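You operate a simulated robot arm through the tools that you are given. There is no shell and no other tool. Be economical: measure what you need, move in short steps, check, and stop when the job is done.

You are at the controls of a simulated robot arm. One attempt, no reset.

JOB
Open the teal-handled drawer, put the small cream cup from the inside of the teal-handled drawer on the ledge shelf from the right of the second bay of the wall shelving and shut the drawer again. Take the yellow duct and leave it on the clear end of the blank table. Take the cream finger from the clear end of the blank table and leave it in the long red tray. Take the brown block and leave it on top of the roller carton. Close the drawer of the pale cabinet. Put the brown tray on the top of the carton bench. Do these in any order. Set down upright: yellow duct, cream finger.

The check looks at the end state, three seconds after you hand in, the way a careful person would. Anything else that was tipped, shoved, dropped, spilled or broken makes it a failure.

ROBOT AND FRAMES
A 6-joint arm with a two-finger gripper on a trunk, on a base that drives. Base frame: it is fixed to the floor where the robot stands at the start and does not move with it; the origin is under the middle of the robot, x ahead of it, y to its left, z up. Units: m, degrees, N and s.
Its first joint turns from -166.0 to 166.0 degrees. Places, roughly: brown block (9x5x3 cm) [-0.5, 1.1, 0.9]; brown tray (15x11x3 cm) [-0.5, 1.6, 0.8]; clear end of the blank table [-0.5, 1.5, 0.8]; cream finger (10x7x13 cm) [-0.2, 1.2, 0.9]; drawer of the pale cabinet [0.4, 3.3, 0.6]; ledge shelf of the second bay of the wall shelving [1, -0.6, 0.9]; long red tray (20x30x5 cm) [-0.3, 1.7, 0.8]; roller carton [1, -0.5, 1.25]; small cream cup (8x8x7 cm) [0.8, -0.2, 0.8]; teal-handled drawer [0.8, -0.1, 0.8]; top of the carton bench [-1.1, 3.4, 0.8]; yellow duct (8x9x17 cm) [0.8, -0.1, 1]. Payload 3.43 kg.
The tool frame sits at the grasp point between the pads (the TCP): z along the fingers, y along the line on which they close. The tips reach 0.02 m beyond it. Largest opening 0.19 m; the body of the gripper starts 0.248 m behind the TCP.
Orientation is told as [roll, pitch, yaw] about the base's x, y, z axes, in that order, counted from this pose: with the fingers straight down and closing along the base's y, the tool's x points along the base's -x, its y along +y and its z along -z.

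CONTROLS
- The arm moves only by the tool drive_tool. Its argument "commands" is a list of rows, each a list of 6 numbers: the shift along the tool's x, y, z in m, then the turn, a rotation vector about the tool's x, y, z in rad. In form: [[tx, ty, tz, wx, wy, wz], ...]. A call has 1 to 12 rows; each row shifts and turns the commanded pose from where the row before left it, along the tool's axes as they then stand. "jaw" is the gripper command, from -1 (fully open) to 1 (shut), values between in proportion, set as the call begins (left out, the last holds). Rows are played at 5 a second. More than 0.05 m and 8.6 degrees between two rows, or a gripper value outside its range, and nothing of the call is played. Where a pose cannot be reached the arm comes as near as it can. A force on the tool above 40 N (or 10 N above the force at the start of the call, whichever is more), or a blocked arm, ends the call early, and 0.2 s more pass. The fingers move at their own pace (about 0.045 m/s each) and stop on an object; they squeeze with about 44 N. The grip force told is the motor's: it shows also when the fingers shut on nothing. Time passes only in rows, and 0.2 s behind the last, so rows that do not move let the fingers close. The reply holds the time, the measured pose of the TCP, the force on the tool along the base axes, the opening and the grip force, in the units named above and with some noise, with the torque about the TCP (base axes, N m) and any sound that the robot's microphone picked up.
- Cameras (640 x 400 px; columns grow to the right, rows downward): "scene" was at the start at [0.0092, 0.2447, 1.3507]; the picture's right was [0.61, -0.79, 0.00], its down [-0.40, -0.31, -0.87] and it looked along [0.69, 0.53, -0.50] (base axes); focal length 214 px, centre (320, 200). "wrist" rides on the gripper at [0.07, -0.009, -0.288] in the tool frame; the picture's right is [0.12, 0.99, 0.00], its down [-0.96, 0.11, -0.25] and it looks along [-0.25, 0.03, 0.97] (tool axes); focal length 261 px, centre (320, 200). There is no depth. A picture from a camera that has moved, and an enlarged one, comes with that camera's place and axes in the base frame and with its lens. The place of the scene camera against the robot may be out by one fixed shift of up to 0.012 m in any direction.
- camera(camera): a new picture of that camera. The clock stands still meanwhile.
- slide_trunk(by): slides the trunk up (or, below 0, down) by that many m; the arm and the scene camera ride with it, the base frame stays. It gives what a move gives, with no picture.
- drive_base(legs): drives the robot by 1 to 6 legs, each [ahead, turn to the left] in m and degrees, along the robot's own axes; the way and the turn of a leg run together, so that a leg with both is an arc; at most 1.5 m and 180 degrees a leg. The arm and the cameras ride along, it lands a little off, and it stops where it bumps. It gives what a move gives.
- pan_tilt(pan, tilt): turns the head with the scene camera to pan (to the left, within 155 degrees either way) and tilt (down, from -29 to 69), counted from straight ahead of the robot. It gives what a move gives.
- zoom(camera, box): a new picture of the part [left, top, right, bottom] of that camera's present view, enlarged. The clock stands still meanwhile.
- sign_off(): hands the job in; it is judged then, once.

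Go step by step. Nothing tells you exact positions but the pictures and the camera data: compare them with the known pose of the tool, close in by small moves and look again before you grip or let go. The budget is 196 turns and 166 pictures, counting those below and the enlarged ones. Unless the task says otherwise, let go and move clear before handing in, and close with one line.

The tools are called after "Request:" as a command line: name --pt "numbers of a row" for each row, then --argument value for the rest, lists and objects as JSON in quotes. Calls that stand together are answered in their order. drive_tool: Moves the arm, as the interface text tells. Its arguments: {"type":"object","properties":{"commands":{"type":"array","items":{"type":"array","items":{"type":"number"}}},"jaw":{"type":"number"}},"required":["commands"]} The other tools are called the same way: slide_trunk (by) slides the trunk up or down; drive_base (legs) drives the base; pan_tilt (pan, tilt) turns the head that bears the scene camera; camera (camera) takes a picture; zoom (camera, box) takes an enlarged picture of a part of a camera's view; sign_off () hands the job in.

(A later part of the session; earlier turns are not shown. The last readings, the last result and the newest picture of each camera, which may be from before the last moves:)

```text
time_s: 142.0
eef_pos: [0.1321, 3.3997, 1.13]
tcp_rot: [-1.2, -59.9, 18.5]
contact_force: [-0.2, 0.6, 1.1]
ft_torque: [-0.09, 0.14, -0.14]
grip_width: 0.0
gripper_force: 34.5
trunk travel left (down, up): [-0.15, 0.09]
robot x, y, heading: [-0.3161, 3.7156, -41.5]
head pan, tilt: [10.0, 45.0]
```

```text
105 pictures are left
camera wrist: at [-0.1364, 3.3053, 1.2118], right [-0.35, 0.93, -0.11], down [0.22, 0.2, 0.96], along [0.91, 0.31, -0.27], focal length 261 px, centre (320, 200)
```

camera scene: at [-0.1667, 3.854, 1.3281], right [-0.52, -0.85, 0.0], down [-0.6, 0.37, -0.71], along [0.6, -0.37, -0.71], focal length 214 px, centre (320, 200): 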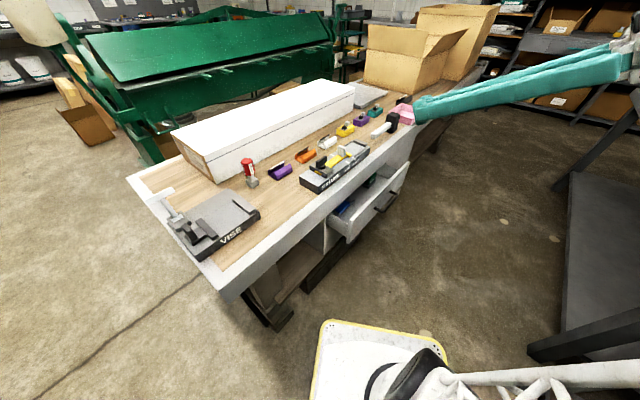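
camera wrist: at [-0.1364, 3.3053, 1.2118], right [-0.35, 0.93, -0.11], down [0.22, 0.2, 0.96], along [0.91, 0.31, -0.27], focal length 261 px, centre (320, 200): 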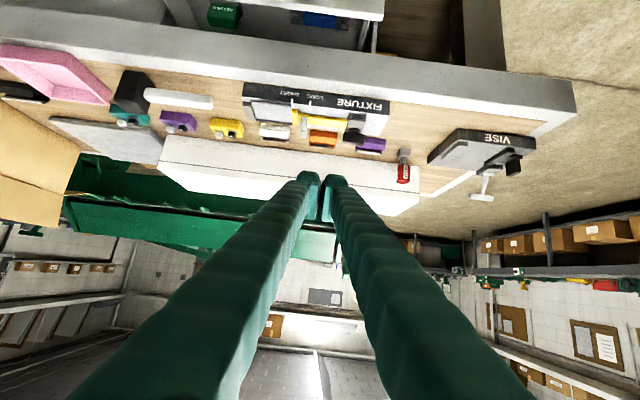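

The tilt works. Lower it in front of the bench to z≈0.64.

Request:
drive_tool --pt "0.0425 0 0.0255 0 0 0" --pt "0.0425 0 0.0255 0 0 0" --pt "0.0425 0 0.0255 0 0 0" --pt "0.0425 0 0.0255 0 0 0" --pt "0.0425 0 0.0255 0 0 0" --pt "0.0425 0 0.0255 0 0 0" --pt "0.0425 0 0.0255 0 0 0" --pt "0.0425 0 0.0255 0 0 0"

Request:
camera --camera "scene"

Request:
camera --camera "wrist"

```text
time_s: 143.8
eef_pos: [0.1466, 3.3515, 0.7529]
tcp_rot: [-0.9, -59.8, 18.6]
contact_force: [0.4, 0.8, 0.2]
ft_torque: [-0.19, 0.12, -0.17]
grip_width: 0.0
gripper_force: 34.6
out of reach, approached as far as the arm can: row 7, 8
trunk travel left (down, up): [-0.15, 0.09]
robot x, y, heading: [-0.3196, 3.7151, -41.2]
head pan, tilt: [10.0, 45.0]
```

```text
104 pictures are left
camera scene: at [-0.167, 3.8545, 1.3281], right [-0.52, -0.85, 0.0], down [-0.6, 0.37, -0.71], along [0.6, -0.37, -0.71], focal length 214 px, centre (320, 200)
```

scene: 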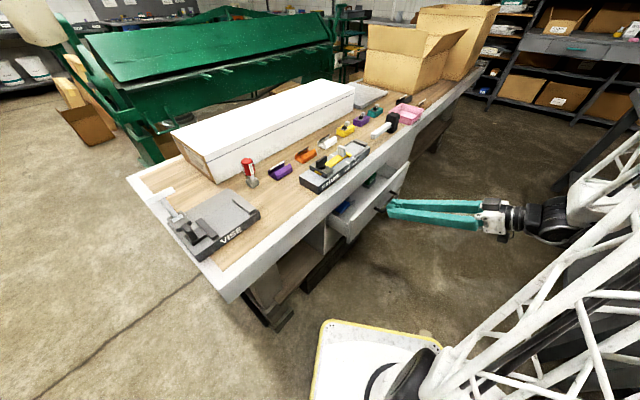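

```text
103 pictures are left
camera wrist: at [-0.1197, 3.2578, 0.8377], right [-0.36, 0.93, -0.11], down [0.22, 0.2, 0.95], along [0.91, 0.32, -0.28], focal length 261 px, centre (320, 200)
```

wrist: 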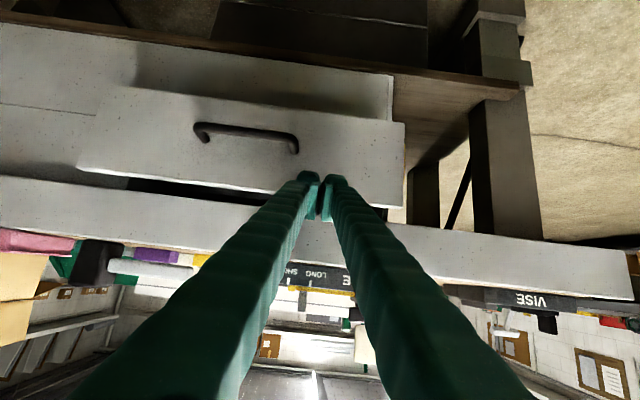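

Arm's low limit is reached; shift 4 cm along the panel away from the handle and lower the trunk.

Request:
drive_tool --pt "0 0.04 0 0 0 0"

Request:
slide_trunk --by -0.12

Request:
camera --camera "wrist"

Request:
camera --camera "scene"

```text
time_s: 144.2
eef_pos: [0.141, 3.3585, 0.7674]
tcp_rot: [-0.5, -59.8, 18.3]
contact_force: [-0.1, 0.1, -1.1]
ft_torque: [0.07, -0.06, 0.09]
grip_width: 0.0
gripper_force: 34.2
out of reach, approached as far as the arm can: row 1
trunk travel left (down, up): [-0.15, 0.09]
robot x, y, heading: [-0.3189, 3.7182, -41.4]
head pan, tilt: [10.0, 45.0]
```

```text
time_s: 145.7
eef_pos: [0.1393, 3.3586, 0.6476]
tcp_rot: [-0.4, -59.8, 18.4]
contact_force: [-0.2, -0.7, 0.5]
ft_torque: [0.03, 0.02, 0.02]
grip_width: 0.0002
gripper_force: 34.2
trunk travel left (down, up): [-0.03, 0.21]
robot x, y, heading: [-0.3204, 3.7195, -41.5]
head pan, tilt: [10.0, 45.0]
```

```text
102 pictures are left
camera wrist: at [-0.1265, 3.2626, 0.7317], right [-0.36, 0.93, -0.11], down [0.22, 0.2, 0.96], along [0.91, 0.32, -0.28], focal length 261 px, centre (320, 200)
```

wrist: 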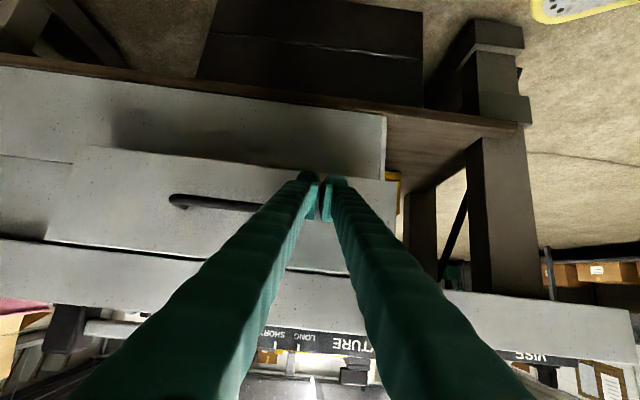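

```text
101 pictures are left
camera scene: at [-0.1667, 3.8534, 1.2081], right [-0.52, -0.85, 0.0], down [-0.6, 0.37, -0.71], along [0.6, -0.37, -0.71], focal length 214 px, centre (320, 200)
```

scene: 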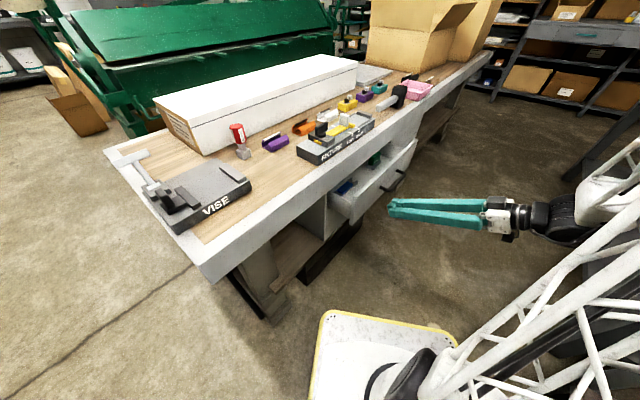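

Move a bit more along the panel, then push along +u.

Request:
drive_tool --pt "0 0.04 0 0 0 0" --pt "-0.015 0 0.026 0 0 0" --pt "-0.015 0 0.026 0 0 0" --pt "-0.015 0 0.026 0 0 0"

Request:
camera --camera "wrist"

```text
time_s: 146.7
eef_pos: [0.2217, 3.3912, 0.6616]
tcp_rot: [-0.3, -59.6, 18.4]
contact_force: [-0.4, 0.0, 0.9]
ft_torque: [0.01, 0.01, 0.04]
grip_width: 0.0002
gripper_force: 33.6
out of reach, approached as far as the arm can: row 1, 2
trunk travel left (down, up): [-0.03, 0.21]
robot x, y, heading: [-0.3186, 3.7174, -41.4]
head pan, tilt: [10.0, 45.0]
```

```text
100 pictures are left
camera wrist: at [-0.0449, 3.2941, 0.7478], right [-0.37, 0.92, -0.11], down [0.22, 0.2, 0.95], along [0.9, 0.33, -0.28], focal length 261 px, centre (320, 200)
```

wrist: 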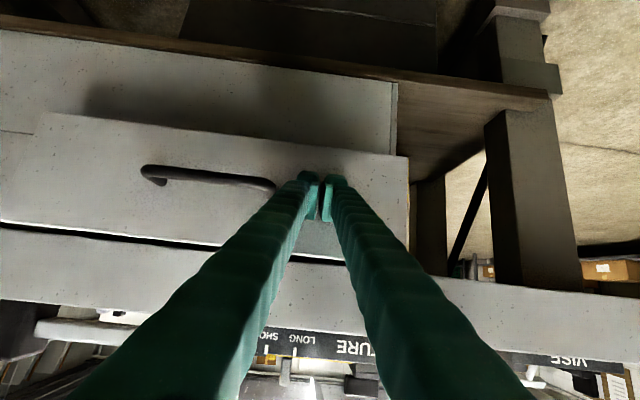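

Request:
drive_tool --pt "-0.015 0 0.026 0 0 0" --pt "-0.015 0 0.026 0 0 0" --pt "-0.015 0 0.026 0 0 0" --pt "-0.015 0 0.026 0 0 0"

Request:
camera --camera "scene"

```text
time_s: 147.6
eef_pos: [0.3076, 3.4178, 0.6616]
tcp_rot: [-0.6, -59.6, 18.3]
contact_force: [-26.8, -10.1, 9.6]
ft_torque: [0.37, -0.32, -0.02]
grip_width: 0.006
gripper_force: 34.3
trunk travel left (down, up): [-0.03, 0.21]
robot x, y, heading: [-0.323, 3.7171, -41.6]
head pan, tilt: [10.0, 45.0]
stopped in row 4: the force on the tool passed its limit at 258 N (the readings are from after the stop); the commanded pose is now the measured one
```

```text
99 pictures are left
camera scene: at [-0.167, 3.8528, 1.2084], right [-0.53, -0.85, 0.0], down [-0.6, 0.37, -0.71], along [0.6, -0.37, -0.71], focal length 214 px, centre (320, 200)
```

scene: 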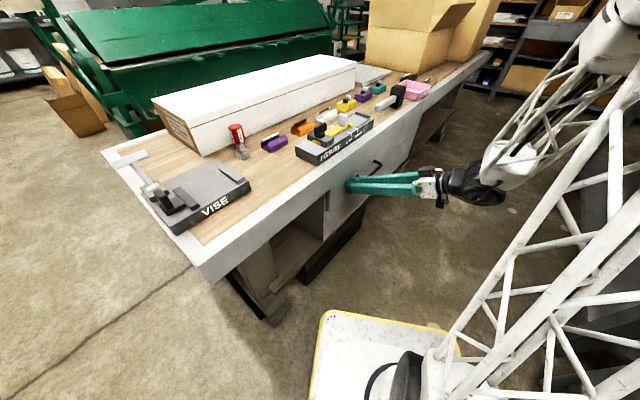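

Request:
zoom --camera "scene" --box '[290, 110, 450, 210]'

Request:
camera --camera "wrist"

```text
4.00 times, centred on (370, 160) of scene
camera zoom: at [-0.167, 3.8528, 1.2084], right [-0.53, -0.85, 0.0], down [-0.6, 0.37, -0.71], along [0.6, -0.37, -0.71], focal length 858 px, centre (120, 360)
```

zoom: 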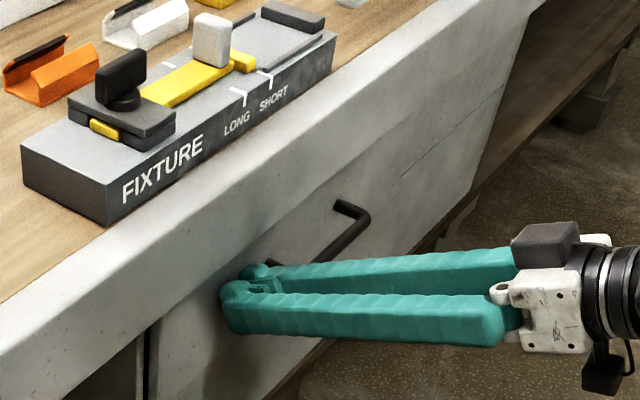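

```text
97 pictures are left
camera wrist: at [0.0388, 3.3245, 0.7463], right [-0.36, 0.93, -0.11], down [0.22, 0.2, 0.95], along [0.91, 0.32, -0.28], focal length 261 px, centre (320, 200)
```

wrist: 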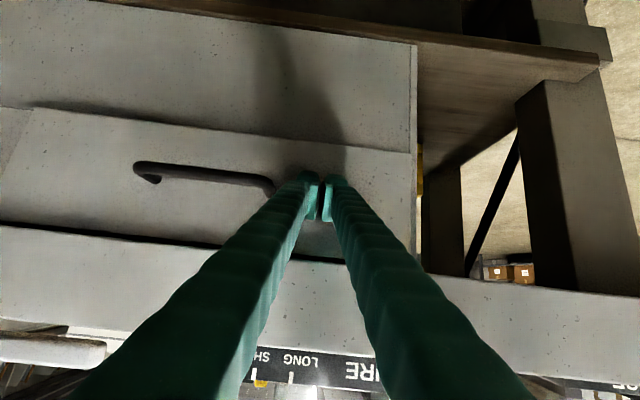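

It looks shut. One more gentle push to be sure.

Request:
drive_tool --pt "-0.004 0 0.007 0 0 0" --pt "-0.004 0 0.007 0 0 0"

Request:
drive_tool --pt "0.015 0 -0.026 0 0 0" --pt "0.02 0 -0.0346 0 0 0" --pt "0.02 0 -0.0346 0 0 0"

Request:
camera --camera "wrist"

```text
time_s: 147.9
eef_pos: [0.3061, 3.4182, 0.6597]
tcp_rot: [-0.6, -59.5, 18.0]
contact_force: [-21.9, -3.9, 9.0]
ft_torque: [0.21, -0.31, 0.07]
grip_width: 0.006
gripper_force: 34.4
trunk travel left (down, up): [-0.03, 0.21]
robot x, y, heading: [-0.3241, 3.72, -41.9]
head pan, tilt: [10.0, 45.0]
stopped in row 1: the force on the tool passed its limit at 55 N (the readings are from after the stop); the commanded pose is now the measured one
```

```text
time_s: 148.7
eef_pos: [0.2009, 3.3823, 0.6614]
tcp_rot: [-0.1, -59.3, 18.1]
contact_force: [0.2, 0.1, -0.6]
ft_torque: [-0.04, 0.0, -0.01]
grip_width: 0.0
gripper_force: 33.9
trunk travel left (down, up): [-0.03, 0.21]
robot x, y, heading: [-0.3213, 3.7177, -41.9]
head pan, tilt: [10.0, 45.0]
```

```text
96 pictures are left
camera wrist: at [-0.0631, 3.2874, 0.7476], right [-0.36, 0.93, -0.1], down [0.23, 0.2, 0.95], along [0.9, 0.32, -0.28], focal length 261 px, centre (320, 200)
```

wrist: 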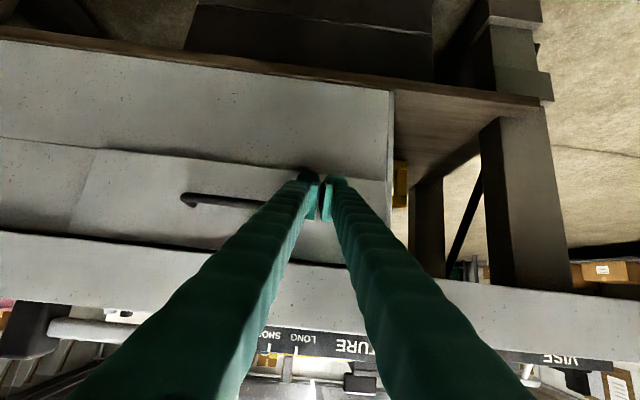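

The pale cabinet drawer is flush. Raise the trunk and arm and restore the vertical tool.

Request:
slide_trunk --by 0.12

Request:
drive_tool --pt "-0.0425 0 -0.0255 0 0 0" --pt "-0.0425 0 -0.0255 0 0 0" --pt "-0.0425 0 -0.0255 0 0 0" --pt "-0.0425 0 -0.0255 0 0 0" --pt "-0.0425 0 -0.0255 0 0 0" --pt "-0.0425 0 -0.0255 0 0 0" --pt "-0.0425 0 -0.0255 0 0 0"

Request:
drive_tool --pt "0 0 0 0 0.149 0" --pt "0 0 0 0 0.149 0" --pt "0 0 0 0 0.149 0" --pt "0 0 0 0 0.149 0" --pt "0 0 0 0 0.149 0" --pt "0 0 0 0 0.149 0" --pt "0 0 0 0 0.149 0" --pt "0.04 0 0 0 0 0" --pt "0.04 0 0 0 0 0" --pt "0.04 0 0 0 0 0"

Request:
drive_base --legs '[[0, -31]]'

Request:
pan_tilt --pan 10 --tilt 35

Request:
camera --camera "scene"

```text
time_s: 150.2
eef_pos: [0.2023, 3.383, 0.7819]
tcp_rot: [-0.3, -59.3, 18.1]
contact_force: [0.4, -0.6, 0.0]
ft_torque: [0.0, -0.03, 0.02]
grip_width: 0.0
gripper_force: 34.7
trunk travel left (down, up): [-0.15, 0.09]
robot x, y, heading: [-0.3224, 3.7139, -41.6]
head pan, tilt: [10.0, 45.0]
```

```text
time_s: 151.8
eef_pos: [0.203, 3.3836, 1.1251]
tcp_rot: [-0.2, -59.3, 18.1]
contact_force: [-0.6, -0.2, -0.6]
ft_torque: [0.03, -0.03, 0.08]
grip_width: 0.0
gripper_force: 34.7
trunk travel left (down, up): [-0.15, 0.09]
robot x, y, heading: [-0.3224, 3.7209, -41.5]
head pan, tilt: [10.0, 45.0]
```

```text
time_s: 154.0
eef_pos: [0.0879, 3.3481, 1.1288]
tcp_rot: [0.0, 0.5, 17.9]
contact_force: [-0.5, 0.4, 0.5]
ft_torque: [0.03, 0.15, 0.01]
grip_width: 0.0
gripper_force: 34.4
trunk travel left (down, up): [-0.15, 0.09]
robot x, y, heading: [-0.3208, 3.7166, -41.9]
head pan, tilt: [10.0, 45.0]
```

```text
time_s: 156.0
eef_pos: [-0.1688, 3.188, 1.13]
tcp_rot: [-0.1, 0.5, -13.9]
contact_force: [-0.7, -0.7, -0.7]
ft_torque: [0.03, 0.0, 0.0]
grip_width: 0.0
gripper_force: 34.7
trunk travel left (down, up): [-0.15, 0.09]
robot x, y, heading: [-0.3195, 3.714, -73.4]
head pan, tilt: [10.0, 45.0]
```

```text
time_s: 156.7
eef_pos: [-0.1677, 3.1887, 1.1315]
tcp_rot: [-0.1, 0.5, -14.0]
contact_force: [-0.2, -0.3, 0.2]
ft_torque: [0.0, 0.02, 0.0]
grip_width: 0.0
gripper_force: 34.5
trunk travel left (down, up): [-0.15, 0.09]
robot x, y, heading: [-0.321, 3.7123, -73.5]
head pan, tilt: [10.0, 35.0]
```

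```text
95 pictures are left
camera scene: at [-0.11, 3.7425, 1.3428], right [-0.89, -0.45, 0.0], down [-0.26, 0.51, -0.82], along [0.37, -0.73, -0.57], focal length 214 px, centre (320, 200)
```

scene: 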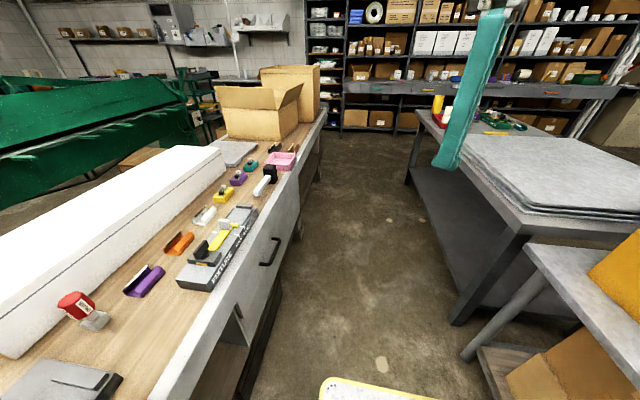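

Aisle clear; drive back down it.

Request:
drive_base --legs '[[1.5, 0]]'

Request:
camera --camera "scene"

```text
time_s: 164.2
eef_pos: [0.2903, 1.7457, 1.1305]
tcp_rot: [-0.2, 0.5, -12.7]
contact_force: [-0.1, 1.0, -0.3]
ft_torque: [-0.02, -0.01, -0.01]
grip_width: 0.0
gripper_force: 34.6
trunk travel left (down, up): [-0.15, 0.09]
robot x, y, heading: [0.1275, 2.2719, -72.3]
head pan, tilt: [10.0, 35.0]
```

```text
94 pictures are left
camera scene: at [0.3355, 2.3006, 1.3429], right [-0.88, -0.47, 0.0], down [-0.27, 0.51, -0.82], along [0.38, -0.72, -0.57], focal length 214 px, centre (320, 200)
```

scene: 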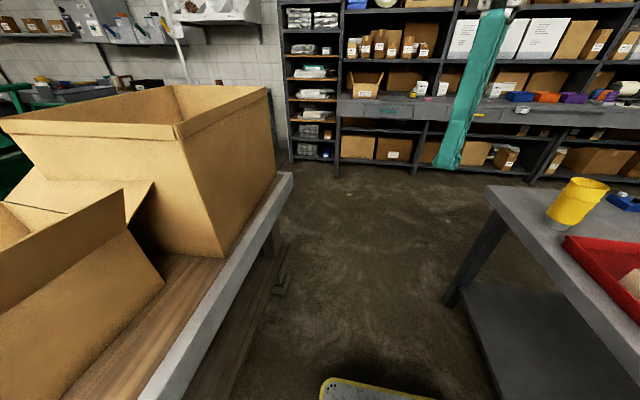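

Request:
drive_base --legs '[[1.45, 0], [0, -90]]'

Request:
drive_base --legs '[[0.85, 0]]'

Request:
camera --camera "scene"

```text
time_s: 175.6
eef_pos: [0.0525, 0.7101, 1.1314]
tcp_rot: [-0.2, 0.4, -102.9]
contact_force: [-0.2, -0.1, 0.5]
ft_torque: [0.0, 0.03, -0.01]
grip_width: 0.0002
gripper_force: 34.1
trunk travel left (down, up): [-0.15, 0.09]
robot x, y, heading: [0.5766, 0.8719, -162.4]
head pan, tilt: [10.0, 35.0]
```

```text
time_s: 180.1
eef_pos: [-0.7517, 0.4356, 1.1298]
tcp_rot: [-0.2, 0.5, -101.6]
contact_force: [0.3, 0.2, -0.4]
ft_torque: [-0.03, 0.0, -0.04]
grip_width: 0.0003
gripper_force: 34.3
trunk travel left (down, up): [-0.15, 0.09]
robot x, y, heading: [-0.2302, 0.6064, -161.0]
head pan, tilt: [10.0, 35.0]
```

```text
93 pictures are left
camera scene: at [-0.187, 0.3877, 1.3429], right [-0.48, 0.88, 0.0], down [0.5, 0.28, -0.82], along [-0.72, -0.39, -0.57], focal length 214 px, centre (320, 200)
```

scene: 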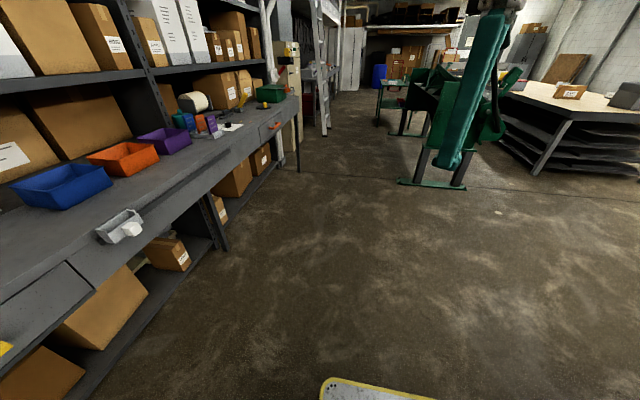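

Request:
drive_base --legs '[[0, -91.5]]'

Request:
camera --camera "wrist"

Request:
pan_tilt --pan -15 --tilt 45

Request:
camera --camera "scene"

```text
time_s: 184.6
eef_pos: [-0.3852, 1.1369, 1.1304]
tcp_rot: [-0.2, 0.5, 166.5]
contact_force: [0.2, 0.1, -0.6]
ft_torque: [-0.01, 0.01, -0.01]
grip_width: 0.0
gripper_force: 34.6
trunk travel left (down, up): [-0.15, 0.09]
robot x, y, heading: [-0.2288, 0.6071, 106.9]
head pan, tilt: [10.0, 35.0]
```

```text
92 pictures are left
camera wrist: at [-0.3157, 1.1276, 1.4188], right [-0.12, -0.99, 0.0], down [-0.96, 0.11, 0.24], along [-0.24, 0.03, -0.97], focal length 261 px, centre (320, 200)
```

wrist: 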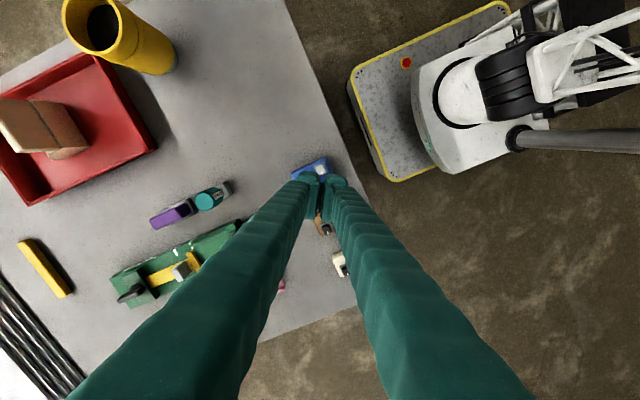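

```text
time_s: 185.4
eef_pos: [-0.3845, 1.1374, 1.1302]
tcp_rot: [-0.2, 0.5, 166.6]
contact_force: [-0.3, 0.3, 0.7]
ft_torque: [0.0, -0.03, 0.01]
grip_width: 0.0
gripper_force: 34.1
trunk travel left (down, up): [-0.15, 0.09]
robot x, y, heading: [-0.2264, 0.6075, 107.1]
head pan, tilt: [-15.0, 45.0]
```

```text
91 pictures are left
camera scene: at [-0.4059, 0.565, 1.3281], right [1.0, 0.03, 0.0], down [0.02, -0.71, -0.71], along [-0.02, 0.71, -0.71], focal length 214 px, centre (320, 200)
```

scene: 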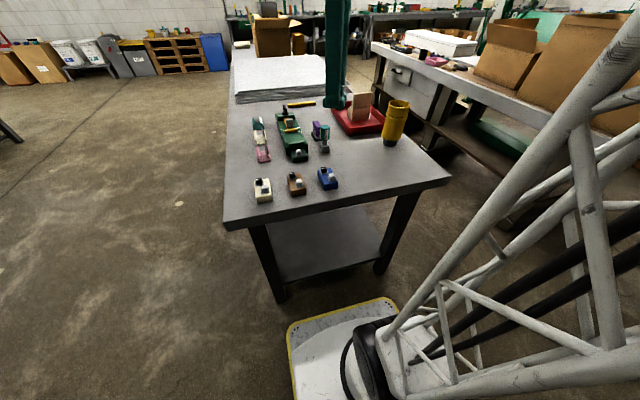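

Request:
zoom --camera "scene" --box '[240, 150, 360, 225]'

```text
5.33 times, centred on (300, 188) of scene
camera zoom: at [-0.4059, 0.565, 1.3281], right [1.0, 0.03, 0.0], down [0.02, -0.71, -0.71], along [-0.02, 0.71, -0.71], focal length 1144 px, centre (427, 267)
```

zoom: 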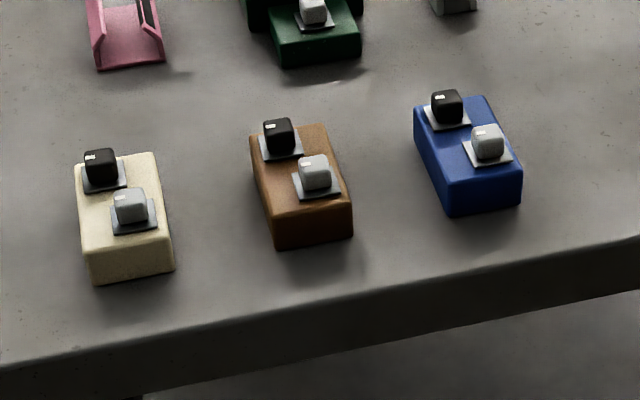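

Brown block centre about (-0.508,1.122), top z≈0.855, long axis along n. I'll take it with the gripper tilted 45° (pointing +n and down), closing along u, so I can later reach onto the carton shelf.

Request:
drive_tool --pt "0 0 0 0 0 0.1486" --pt "0 0 0 0 0 0.1486" --pt "0 0 0 0 0 0.1486" --pt "0 0 0 0 0 0.1486" --pt "0 0 0 0 0 0.1486" --pt "0 0 0 0 0 0.1486" --pt "0 0 0 0 0 0.1486" --pt "0 0 0 0 0 0" --jaw 0.05

Request:
drive_tool --pt "0 0 0 0 -0.131 0" --pt "0 0 0 0 -0.131 0" --pt "0 0 0 0 -0.131 0" --pt "0 0 0 0 -0.131 0" --pt "0 0 0 0 -0.131 0" --pt "0 0 0 0 -0.131 0"

Request:
camera --camera "wrist"

```text
time_s: 187.2
eef_pos: [-0.3854, 1.1363, 1.131]
tcp_rot: [-0.6, 0.0, 106.9]
contact_force: [-0.5, -0.2, -0.4]
ft_torque: [-0.05, 0.01, 0.0]
grip_width: 0.0899
gripper_force: 0.1
trunk travel left (down, up): [-0.15, 0.09]
robot x, y, heading: [-0.2254, 0.6108, 106.7]
head pan, tilt: [-15.0, 45.0]
```

```text
time_s: 188.6
eef_pos: [-0.3848, 1.1376, 1.1303]
tcp_rot: [-0.6, -45.0, 107.4]
contact_force: [0.3, 0.5, -0.3]
ft_torque: [-0.11, -0.05, 0.03]
grip_width: 0.0901
gripper_force: 0.1
trunk travel left (down, up): [-0.15, 0.09]
robot x, y, heading: [-0.2306, 0.61, 106.7]
head pan, tilt: [-15.0, 45.0]
```

```text
89 pictures are left
camera wrist: at [-0.3032, 0.8965, 1.2845], right [-0.92, -0.37, -0.09], down [-0.26, 0.45, 0.85], along [-0.27, 0.81, -0.51], focal length 261 px, centre (320, 200)
```

wrist: 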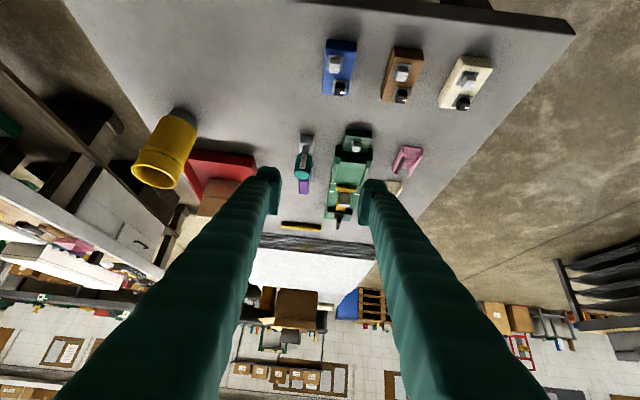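

Request:
drive_tool --pt "0.0148 0.0408 -0.0148 0 0 0" --pt "0.0148 0.0408 -0.0148 0 0 0" --pt "0.0148 0.0408 -0.0148 0 0 0" --pt "0.033 0 0.033 0 0 0" --pt "0.033 0 0.033 0 0 0" --pt "0.033 0 0.033 0 0 0" --pt "0.033 0 0.033 0 0 0"

Request:
camera --camera "wrist"

Request:
zoom --camera "scene" --box '[240, 140, 360, 215]'

```text
time_s: 190.2
eef_pos: [-0.4824, 1.0437, 0.9418]
tcp_rot: [-0.6, -45.0, 107.5]
contact_force: [0.5, -0.6, 0.0]
ft_torque: [0.01, 0.05, 0.06]
grip_width: 0.0903
gripper_force: 0.0
trunk travel left (down, up): [-0.15, 0.09]
robot x, y, heading: [-0.2267, 0.6125, 106.9]
head pan, tilt: [-15.0, 45.0]
```

```text
88 pictures are left
camera wrist: at [-0.3999, 0.803, 1.0958], right [-0.92, -0.37, -0.09], down [-0.26, 0.45, 0.85], along [-0.28, 0.81, -0.51], focal length 261 px, centre (320, 200)
```

wrist: 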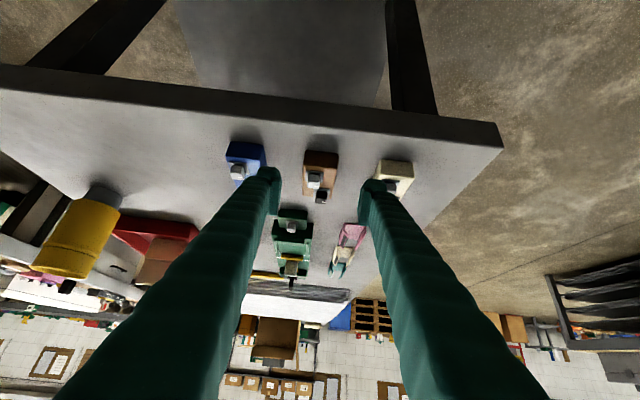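

```text
5.33 times, centred on (300, 178) of scene
camera zoom: at [-0.4055, 0.5648, 1.3282], right [1.0, 0.03, 0.0], down [0.02, -0.71, -0.71], along [-0.02, 0.71, -0.71], focal length 1144 px, centre (427, 320)
```

zoom: 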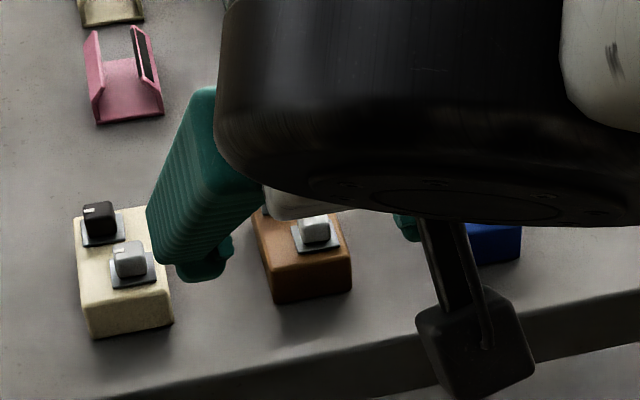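

Centred. Advance along the tool axis onto the block, then grip.

Request:
drive_tool --pt "-0.001 0 0.04 0 0 0" --pt "0 0 0.04 0 0 0" --pt "0.001 0 0.03 0 0 0" --pt "0 0 0.006 0 0 0"

Request:
camera --camera "wrist"

```text
time_s: 191.2
eef_pos: [-0.5154, 1.1283, 0.8813]
tcp_rot: [-0.7, -44.7, 107.4]
contact_force: [0.6, -0.1, 0.3]
ft_torque: [-0.01, 0.0, 0.0]
grip_width: 0.09
gripper_force: 0.1
out of reach, approached as far as the arm can: row 2, 3
trunk travel left (down, up): [-0.15, 0.09]
robot x, y, heading: [-0.2262, 0.6074, 107.0]
head pan, tilt: [-15.0, 45.0]
```

```text
86 pictures are left
camera wrist: at [-0.4337, 0.8884, 1.0365], right [-0.92, -0.37, -0.09], down [-0.27, 0.45, 0.85], along [-0.27, 0.81, -0.52], focal length 261 px, centre (320, 200)
```

wrist: 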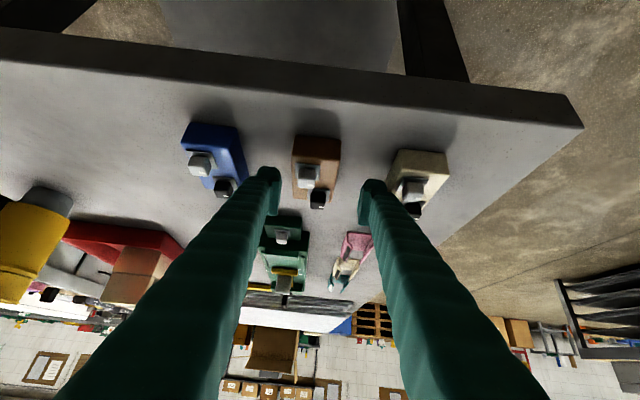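

The arm's low limit again; slide the trunk down 2.2 cm.

Request:
slide_trunk --by -0.022

Request:
camera --camera "wrist"

```text
time_s: 191.8
eef_pos: [-0.5156, 1.1285, 0.8648]
tcp_rot: [-0.5, -45.0, 107.4]
contact_force: [6.9, -10.3, 16.4]
ft_torque: [-0.56, 0.68, 0.66]
grip_width: 0.0892
gripper_force: 0.0
trunk travel left (down, up): [-0.13, 0.11]
robot x, y, heading: [-0.2279, 0.6069, 106.8]
head pan, tilt: [-15.0, 45.0]
stopped: the force on the tool passed its limit at 52 N (the readings are from after the stop); the commanded pose is now the measured one
```

```text
85 pictures are left
camera wrist: at [-0.4339, 0.888, 1.0187], right [-0.92, -0.37, -0.09], down [-0.26, 0.45, 0.85], along [-0.28, 0.81, -0.51], focal length 261 px, centre (320, 200)
```

wrist: 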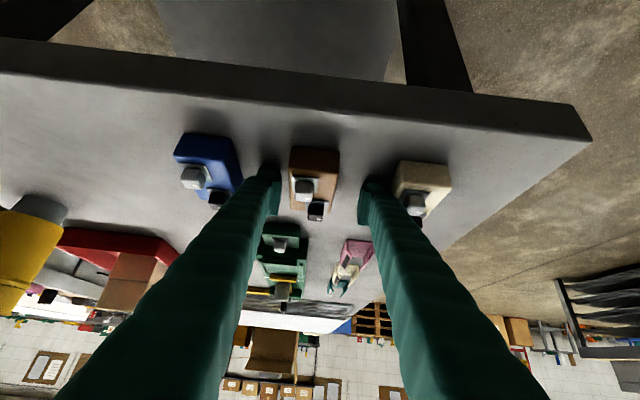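

Fingertips just touch the table. Ease up 3 mm and close.

Request:
drive_tool --pt "-0.002 0 -0.002 0 0 0" --pt "0 0 0 0 0 0"

Request:
drive_tool --pt "0 0 0 0 0 0" --pt "0 0 0 0 0 0" --pt "0 0 0 0 0 0" --pt "0 0 0 0 0 0" --jaw 1

Request:
camera --camera "wrist"

```text
time_s: 192.4
eef_pos: [-0.5165, 1.1281, 0.8653]
tcp_rot: [-0.6, -44.9, 107.3]
contact_force: [1.3, -0.6, -1.0]
ft_torque: [0.02, -0.05, 0.03]
grip_width: 0.0896
gripper_force: 0.1
trunk travel left (down, up): [-0.13, 0.11]
robot x, y, heading: [-0.2294, 0.6091, 106.8]
head pan, tilt: [-15.0, 45.0]
```

```text
time_s: 193.4
eef_pos: [-0.5176, 1.1291, 0.8668]
tcp_rot: [-0.4, -45.0, 107.2]
contact_force: [-2.0, 0.5, 3.1]
ft_torque: [-0.08, 0.16, 0.04]
grip_width: 0.0492
gripper_force: 43.6
trunk travel left (down, up): [-0.13, 0.11]
robot x, y, heading: [-0.2301, 0.6126, 107.0]
head pan, tilt: [-15.0, 45.0]
```

```text
84 pictures are left
camera wrist: at [-0.4345, 0.8879, 1.0204], right [-0.92, -0.37, -0.09], down [-0.26, 0.45, 0.85], along [-0.28, 0.81, -0.51], focal length 261 px, centre (320, 200)
```

wrist: 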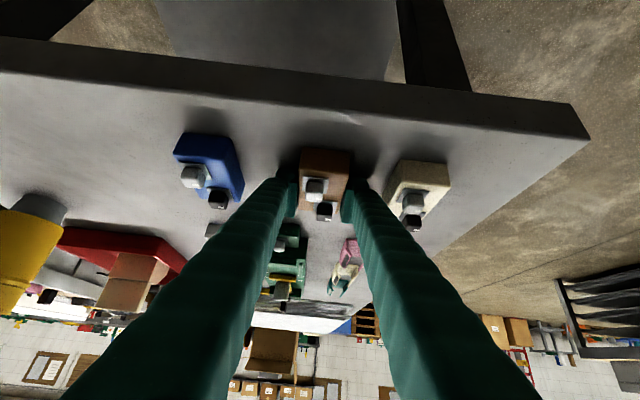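

Gripped at 4.9 cm. Lift straight up a bit and check that it holds level.

Request:
drive_tool --pt "-0.014 0 -0.014 0 0 0" --pt "-0.033 0 -0.033 0 0 0" --pt "-0.033 0 -0.033 0 0 0" --pt "-0.033 0 -0.033 0 0 0" --pt "-0.033 0 -0.033 0 0 0" --pt "-0.033 0 -0.033 0 0 0"

Request:
camera --camera "wrist"

Request:
camera --camera "scene"

```text
time_s: 194.8
eef_pos: [-0.5175, 1.1293, 1.119]
tcp_rot: [-0.6, -44.9, 107.3]
contact_force: [-0.2, 1.0, -4.1]
ft_torque: [0.02, -0.01, 0.0]
grip_width: 0.0489
gripper_force: 44.0
trunk travel left (down, up): [-0.13, 0.11]
robot x, y, heading: [-0.2287, 0.613, 106.9]
head pan, tilt: [-15.0, 45.0]
```

```text
83 pictures are left
camera wrist: at [-0.434, 0.8888, 1.2742], right [-0.92, -0.37, -0.09], down [-0.26, 0.45, 0.85], along [-0.27, 0.81, -0.51], focal length 261 px, centre (320, 200)
```

wrist: 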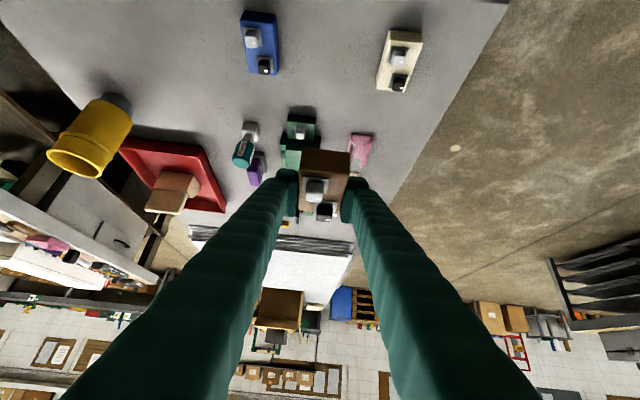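

```text
82 pictures are left
camera scene: at [-0.4059, 0.565, 1.3075], right [1.0, 0.03, 0.0], down [0.02, -0.71, -0.71], along [-0.02, 0.71, -0.71], focal length 214 px, centre (320, 200)
```

scene: 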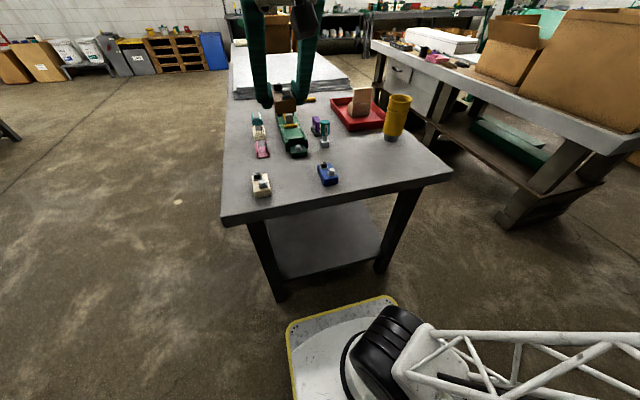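

Holding firmly. Raise trunk and arm for the shelf work, then drive to the bench in gentle legs.

Request:
slide_trunk --by 0.11

Request:
drive_tool --pt "-0.033 0 -0.033 0 0 0" --pt "-0.033 0 -0.033 0 0 0" --pt "-0.007 0 -0.007 0 0 0"

Request:
drive_base --legs '[[0, -159], [0.53, 0]]'

Request:
camera --camera "scene"

```text
time_s: 196.2
eef_pos: [-0.5157, 1.1289, 1.2308]
tcp_rot: [-0.7, -44.9, 107.3]
contact_force: [-0.5, -0.1, -3.4]
ft_torque: [0.06, 0.04, 0.02]
grip_width: 0.049
gripper_force: 43.6
trunk travel left (down, up): [-0.24, 0.0]
robot x, y, heading: [-0.2275, 0.6092, 107.1]
head pan, tilt: [-15.0, 45.0]
```

```text
time_s: 197.1
eef_pos: [-0.5162, 1.1291, 1.332]
tcp_rot: [-0.5, -44.9, 107.3]
contact_force: [-0.4, 0.9, -3.8]
ft_torque: [0.06, 0.01, 0.0]
grip_width: 0.0491
gripper_force: 43.6
trunk travel left (down, up): [-0.24, 0.0]
robot x, y, heading: [-0.2303, 0.6115, 107.0]
head pan, tilt: [-15.0, 45.0]
```

```text
time_s: 206.9
eef_pos: [0.5639, -0.1814, 1.3309]
tcp_rot: [-0.6, -45.0, -51.0]
contact_force: [-0.2, -0.1, -3.3]
ft_torque: [-0.03, 0.0, -0.02]
grip_width: 0.0485
gripper_force: 44.1
trunk travel left (down, up): [-0.24, 0.0]
robot x, y, heading: [0.1029, 0.2002, -51.1]
head pan, tilt: [-15.0, 45.0]
```

```text
81 pictures are left
camera scene: at [0.2513, 0.2829, 1.4176], right [-0.92, -0.4, 0.0], down [-0.28, 0.65, -0.71], along [0.28, -0.65, -0.71], focal length 214 px, centre (320, 200)
```

scene: 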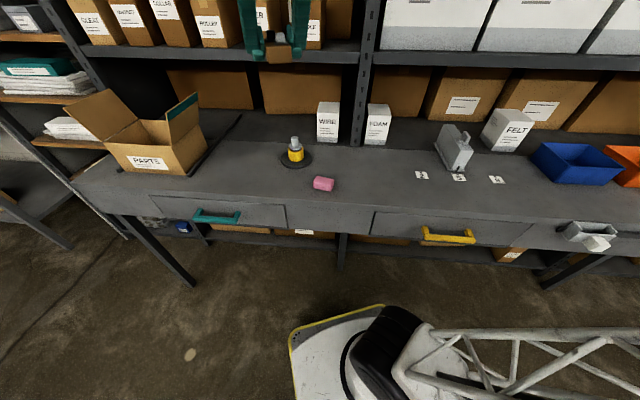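

Good view. Zoom on the cartons to locate ROLLER.

Request:
pan_tilt --pan 5 --tilt 15

Request:
zoom --camera "scene" --box '[120, 100, 360, 250]'

```text
time_s: 207.9
eef_pos: [0.5635, -0.1808, 1.3324]
tcp_rot: [-0.5, -45.0, -51.0]
contact_force: [-0.3, -0.3, -2.9]
ft_torque: [-0.04, -0.02, 0.0]
grip_width: 0.049
gripper_force: 44.3
trunk travel left (down, up): [-0.24, 0.0]
robot x, y, heading: [0.1017, 0.1978, -51.2]
head pan, tilt: [5.0, 15.0]
```

```text
2.67 times, centred on (240, 175) of scene
camera zoom: at [0.2832, 0.2898, 1.4644], right [-0.72, -0.69, 0.0], down [-0.18, 0.19, -0.97], along [0.67, -0.7, -0.26], focal length 572 px, centre (533, 267)
```

zoom: 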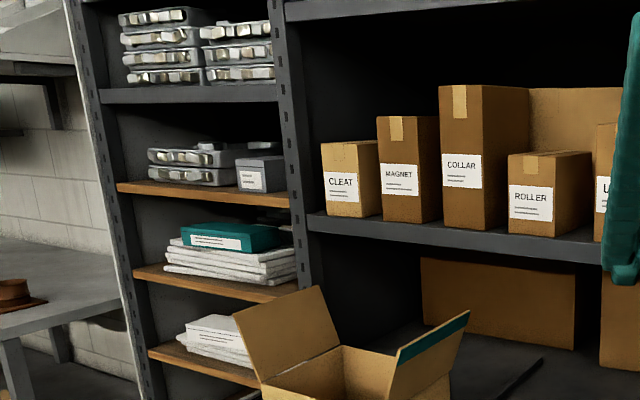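

Roller top estimated at centre (0.946,-0.432), z≈1.395, with ~19 cm between its taller neighbours. Drive alongside the bench.

Request:
drive_base --legs '[[0, 58], [0.55, 0]]'

Request:
drive_base --legs '[[0, 10]]'

Request:
pan_tilt --pan -45 --tilt 10

Request:
camera --camera "scene"

```text
time_s: 213.8
eef_pos: [1.216, 0.4545, 1.3313]
tcp_rot: [-0.6, -45.0, 6.9]
contact_force: [1.0, 0.2, -3.1]
ft_torque: [0.02, -0.03, 0.01]
grip_width: 0.049
gripper_force: 43.9
trunk travel left (down, up): [-0.24, 0.0]
robot x, y, heading: [0.6548, 0.2633, 6.6]
head pan, tilt: [5.0, 15.0]
```

```text
time_s: 214.9
eef_pos: [1.1743, 0.5509, 1.3313]
tcp_rot: [-0.5, -44.8, 17.0]
contact_force: [-0.2, -0.3, -3.9]
ft_torque: [0.02, -0.05, 0.04]
grip_width: 0.0488
gripper_force: 44.1
trunk travel left (down, up): [-0.24, 0.0]
robot x, y, heading: [0.6561, 0.2625, 16.7]
head pan, tilt: [5.0, 15.0]
```

```text
time_s: 216.1
eef_pos: [1.1746, 0.5482, 1.3306]
tcp_rot: [-0.6, -45.0, 17.1]
contact_force: [-0.1, 0.7, -3.8]
ft_torque: [0.02, -0.01, 0.0]
grip_width: 0.0493
gripper_force: 44.6
trunk travel left (down, up): [-0.24, 0.0]
robot x, y, heading: [0.6525, 0.2626, 16.6]
head pan, tilt: [-45.0, 10.0]
```

```text
79 pictures are left
camera scene: at [0.6172, 0.3826, 1.4726], right [-0.47, -0.88, 0.0], down [-0.15, 0.08, -0.98], along [0.87, -0.47, -0.17], focal length 214 px, centre (320, 200)
```

scene: 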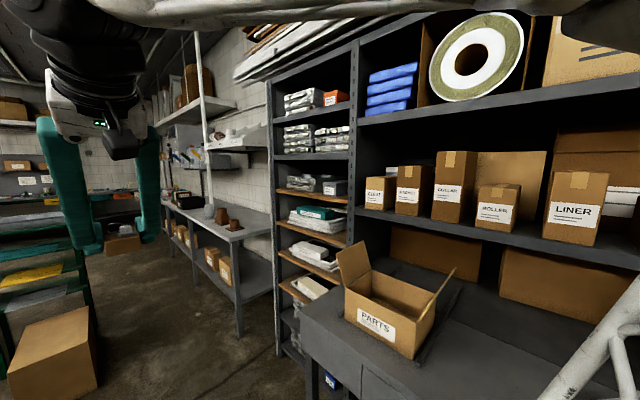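

Request:
zoom --camera "scene" --box '[400, 120, 640, 270]'

```text
2.67 times, centred on (520, 195) of scene
camera zoom: at [0.6172, 0.3826, 1.4726], right [-0.47, -0.88, 0.0], down [-0.15, 0.08, -0.98], along [0.87, -0.47, -0.17], focal length 572 px, centre (-213, 213)
```

zoom: 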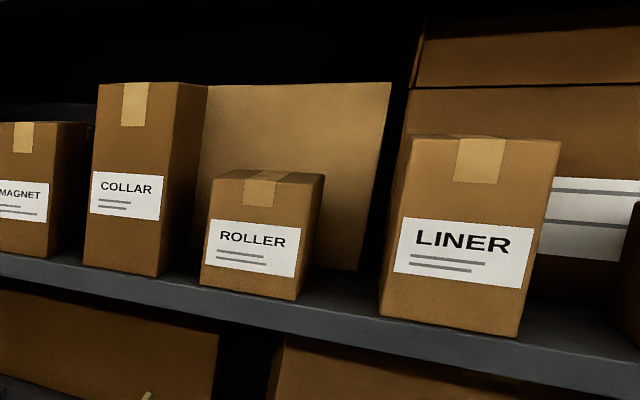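

Consistent with my estimate: ROLLER top centre (0.942,-0.427,1.396). Swing the arm around to the right, keeping the tilt, radius ~0.53.

Request:
drive_tool --pt "0.0212 0 -0.0212 0 0 0" --pt "0.0212 0 -0.0212 0 0 0" --pt "0.0013 -0.0442 -0.0013 0.0585 0 0.0585" --pt "0.0013 -0.0442 -0.0013 0.0585 0 0.0585" --pt "0.0013 -0.0442 -0.0013 0.0585 0 0.0585" --pt "0.0013 -0.0442 -0.0013 0.0585 0 0.0585" --pt "0.0013 -0.0442 -0.0013 0.0585 0 0.0585" --pt "0.0013 -0.0442 -0.0013 0.0585 0 0.0585" --pt "0.0013 -0.0442 -0.0013 0.0585 0 0.0585"

Request:
drive_tool --pt "0.0013 -0.0442 -0.0013 0.0585 0 0.0585" --pt "0.0013 -0.0442 -0.0013 0.0585 0 0.0585" --pt "0.0013 -0.0442 -0.0013 0.0585 0 0.0585" --pt "0.0013 -0.0442 -0.0013 0.0585 0 0.0585" --pt "0.0013 -0.0442 -0.0013 0.0585 0 0.0585" --pt "0.0013 -0.0442 -0.0013 0.0585 0 0.0585"

Request:
camera --camera "scene"

```text
time_s: 218.1
eef_pos: [1.1152, 0.2255, 1.3345]
tcp_rot: [-0.4, -45.2, -16.2]
contact_force: [0.7, -1.0, -3.9]
ft_torque: [0.08, 0.01, 0.09]
grip_width: 0.0488
gripper_force: 44.1
trunk travel left (down, up): [-0.24, 0.0]
robot x, y, heading: [0.6512, 0.266, 16.7]
head pan, tilt: [-45.0, 10.0]
```

```text
time_s: 219.6
eef_pos: [1.0853, 0.174, 1.3315]
tcp_rot: [-0.9, -45.1, -14.4]
contact_force: [0.1, -0.5, -4.3]
ft_torque: [0.03, -0.03, -0.02]
grip_width: 0.0489
gripper_force: 44.2
trunk travel left (down, up): [-0.24, 0.0]
robot x, y, heading: [0.6478, 0.2629, 16.6]
head pan, tilt: [-45.0, 10.0]
stopped in row 6: the arm was blocked; the commanded pose is now the measured one
```

```text
77 pictures are left
camera scene: at [0.6225, 0.4005, 1.484], right [-0.29, -0.96, 0.0], down [-0.05, 0.01, -1.0], along [0.96, -0.29, -0.05], focal length 214 px, centre (320, 200)
```

scene: 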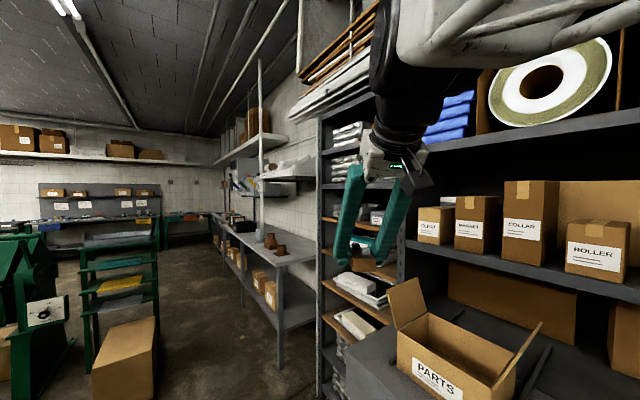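

The boom met the camera head (it got nudged). Turn the head to the left, away from the boom.

Request:
pan_tilt --pan 60 --tilt 15

Request:
camera --camera "scene"

Request:
camera --camera "wrist"

```text
time_s: 221.4
eef_pos: [1.0858, 0.1716, 1.3328]
tcp_rot: [-0.8, -45.1, -14.7]
contact_force: [0.3, 0.0, -3.1]
ft_torque: [0.0, -0.07, 0.03]
grip_width: 0.0489
gripper_force: 44.0
trunk travel left (down, up): [-0.24, 0.0]
robot x, y, heading: [0.6533, 0.2624, 16.9]
head pan, tilt: [60.0, 15.0]
```

```text
76 pictures are left
camera scene: at [0.6242, 0.4075, 1.4846], right [-0.21, -0.98, 0.0], down [-0.04, 0.01, -1.0], along [0.98, -0.21, -0.04], focal length 214 px, centre (320, 200)
```

scene: 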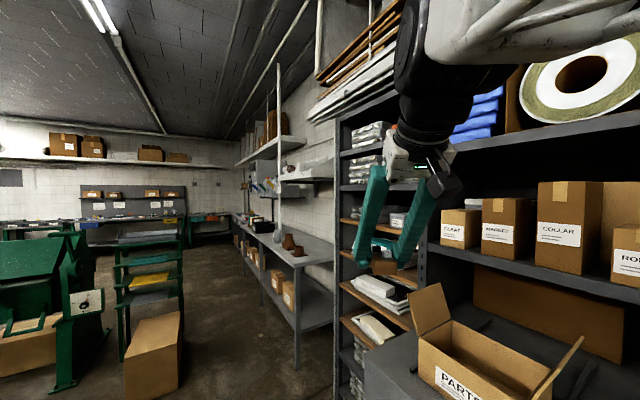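

```text
75 pictures are left
camera wrist: at [0.841, 0.2308, 1.4855], right [0.18, 0.98, -0.09], down [0.52, -0.01, 0.86], along [0.84, -0.2, -0.51], focal length 261 px, centre (320, 200)
```

wrist: 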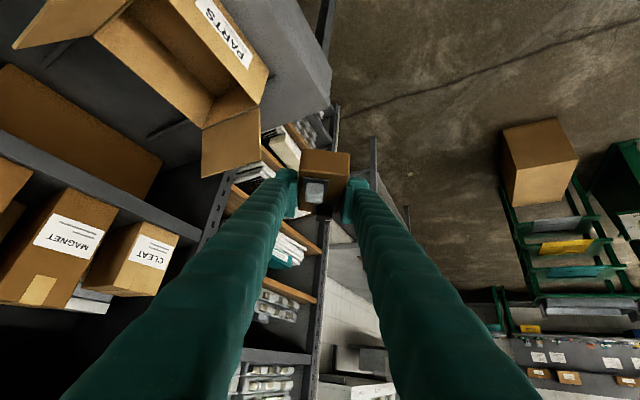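

The head is pinned by the boom's rear. Reverse the swing, then pan the head away.

Request:
drive_tool --pt "0.0013 0.0442 -0.0013 -0.0585 0 -0.0585" --pt "0.0013 0.0442 -0.0013 -0.0585 0 -0.0585" --pt "0.0013 0.0442 -0.0013 -0.0585 0 -0.0585" --pt "0.0013 0.0442 -0.0013 -0.0585 0 -0.0585" --pt "0.0013 0.0442 -0.0013 -0.0585 0 -0.0585" --pt "0.0013 0.0442 -0.0013 -0.0585 0 -0.0585" --pt "0.0013 0.0442 -0.0013 -0.0585 0 -0.0585" --pt "0.0013 0.0442 -0.0013 -0.0585 0 -0.0585"

Request:
pan_tilt --pan 100 --tilt 15

Request:
camera --camera "scene"

```text
time_s: 223.4
eef_pos: [1.1019, 0.4467, 1.3281]
tcp_rot: [-1.0, -44.9, 11.8]
contact_force: [0.0, 0.9, -4.9]
ft_torque: [-0.05, -0.04, -0.06]
grip_width: 0.0487
gripper_force: 44.5
trunk travel left (down, up): [-0.24, 0.0]
robot x, y, heading: [0.6509, 0.2656, 16.9]
head pan, tilt: [60.0, 15.0]
stopped in row 8: the arm was blocked; the commanded pose is now the measured one
```

```text
time_s: 224.4
eef_pos: [1.1014, 0.4464, 1.328]
tcp_rot: [-0.8, -44.8, 11.9]
contact_force: [0.7, -0.7, -3.8]
ft_torque: [0.0, -0.07, 0.03]
grip_width: 0.0488
gripper_force: 43.9
trunk travel left (down, up): [-0.24, 0.0]
robot x, y, heading: [0.6516, 0.2646, 16.4]
head pan, tilt: [100.0, 15.0]
```

```text
74 pictures are left
camera scene: at [0.4933, 0.51, 1.4644], right [0.89, 0.45, 0.0], down [0.12, -0.23, -0.97], along [-0.43, 0.86, -0.26], focal length 214 px, centre (320, 200)
```

scene: 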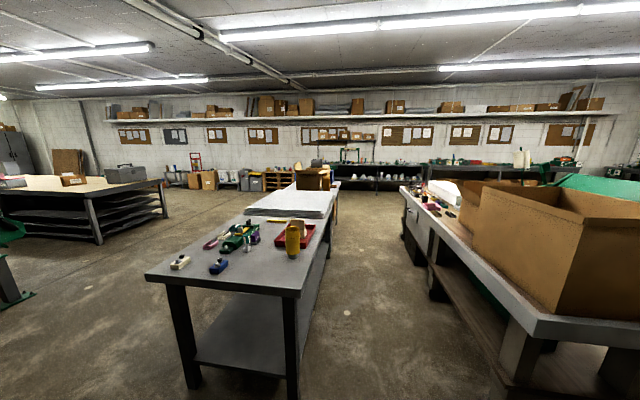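

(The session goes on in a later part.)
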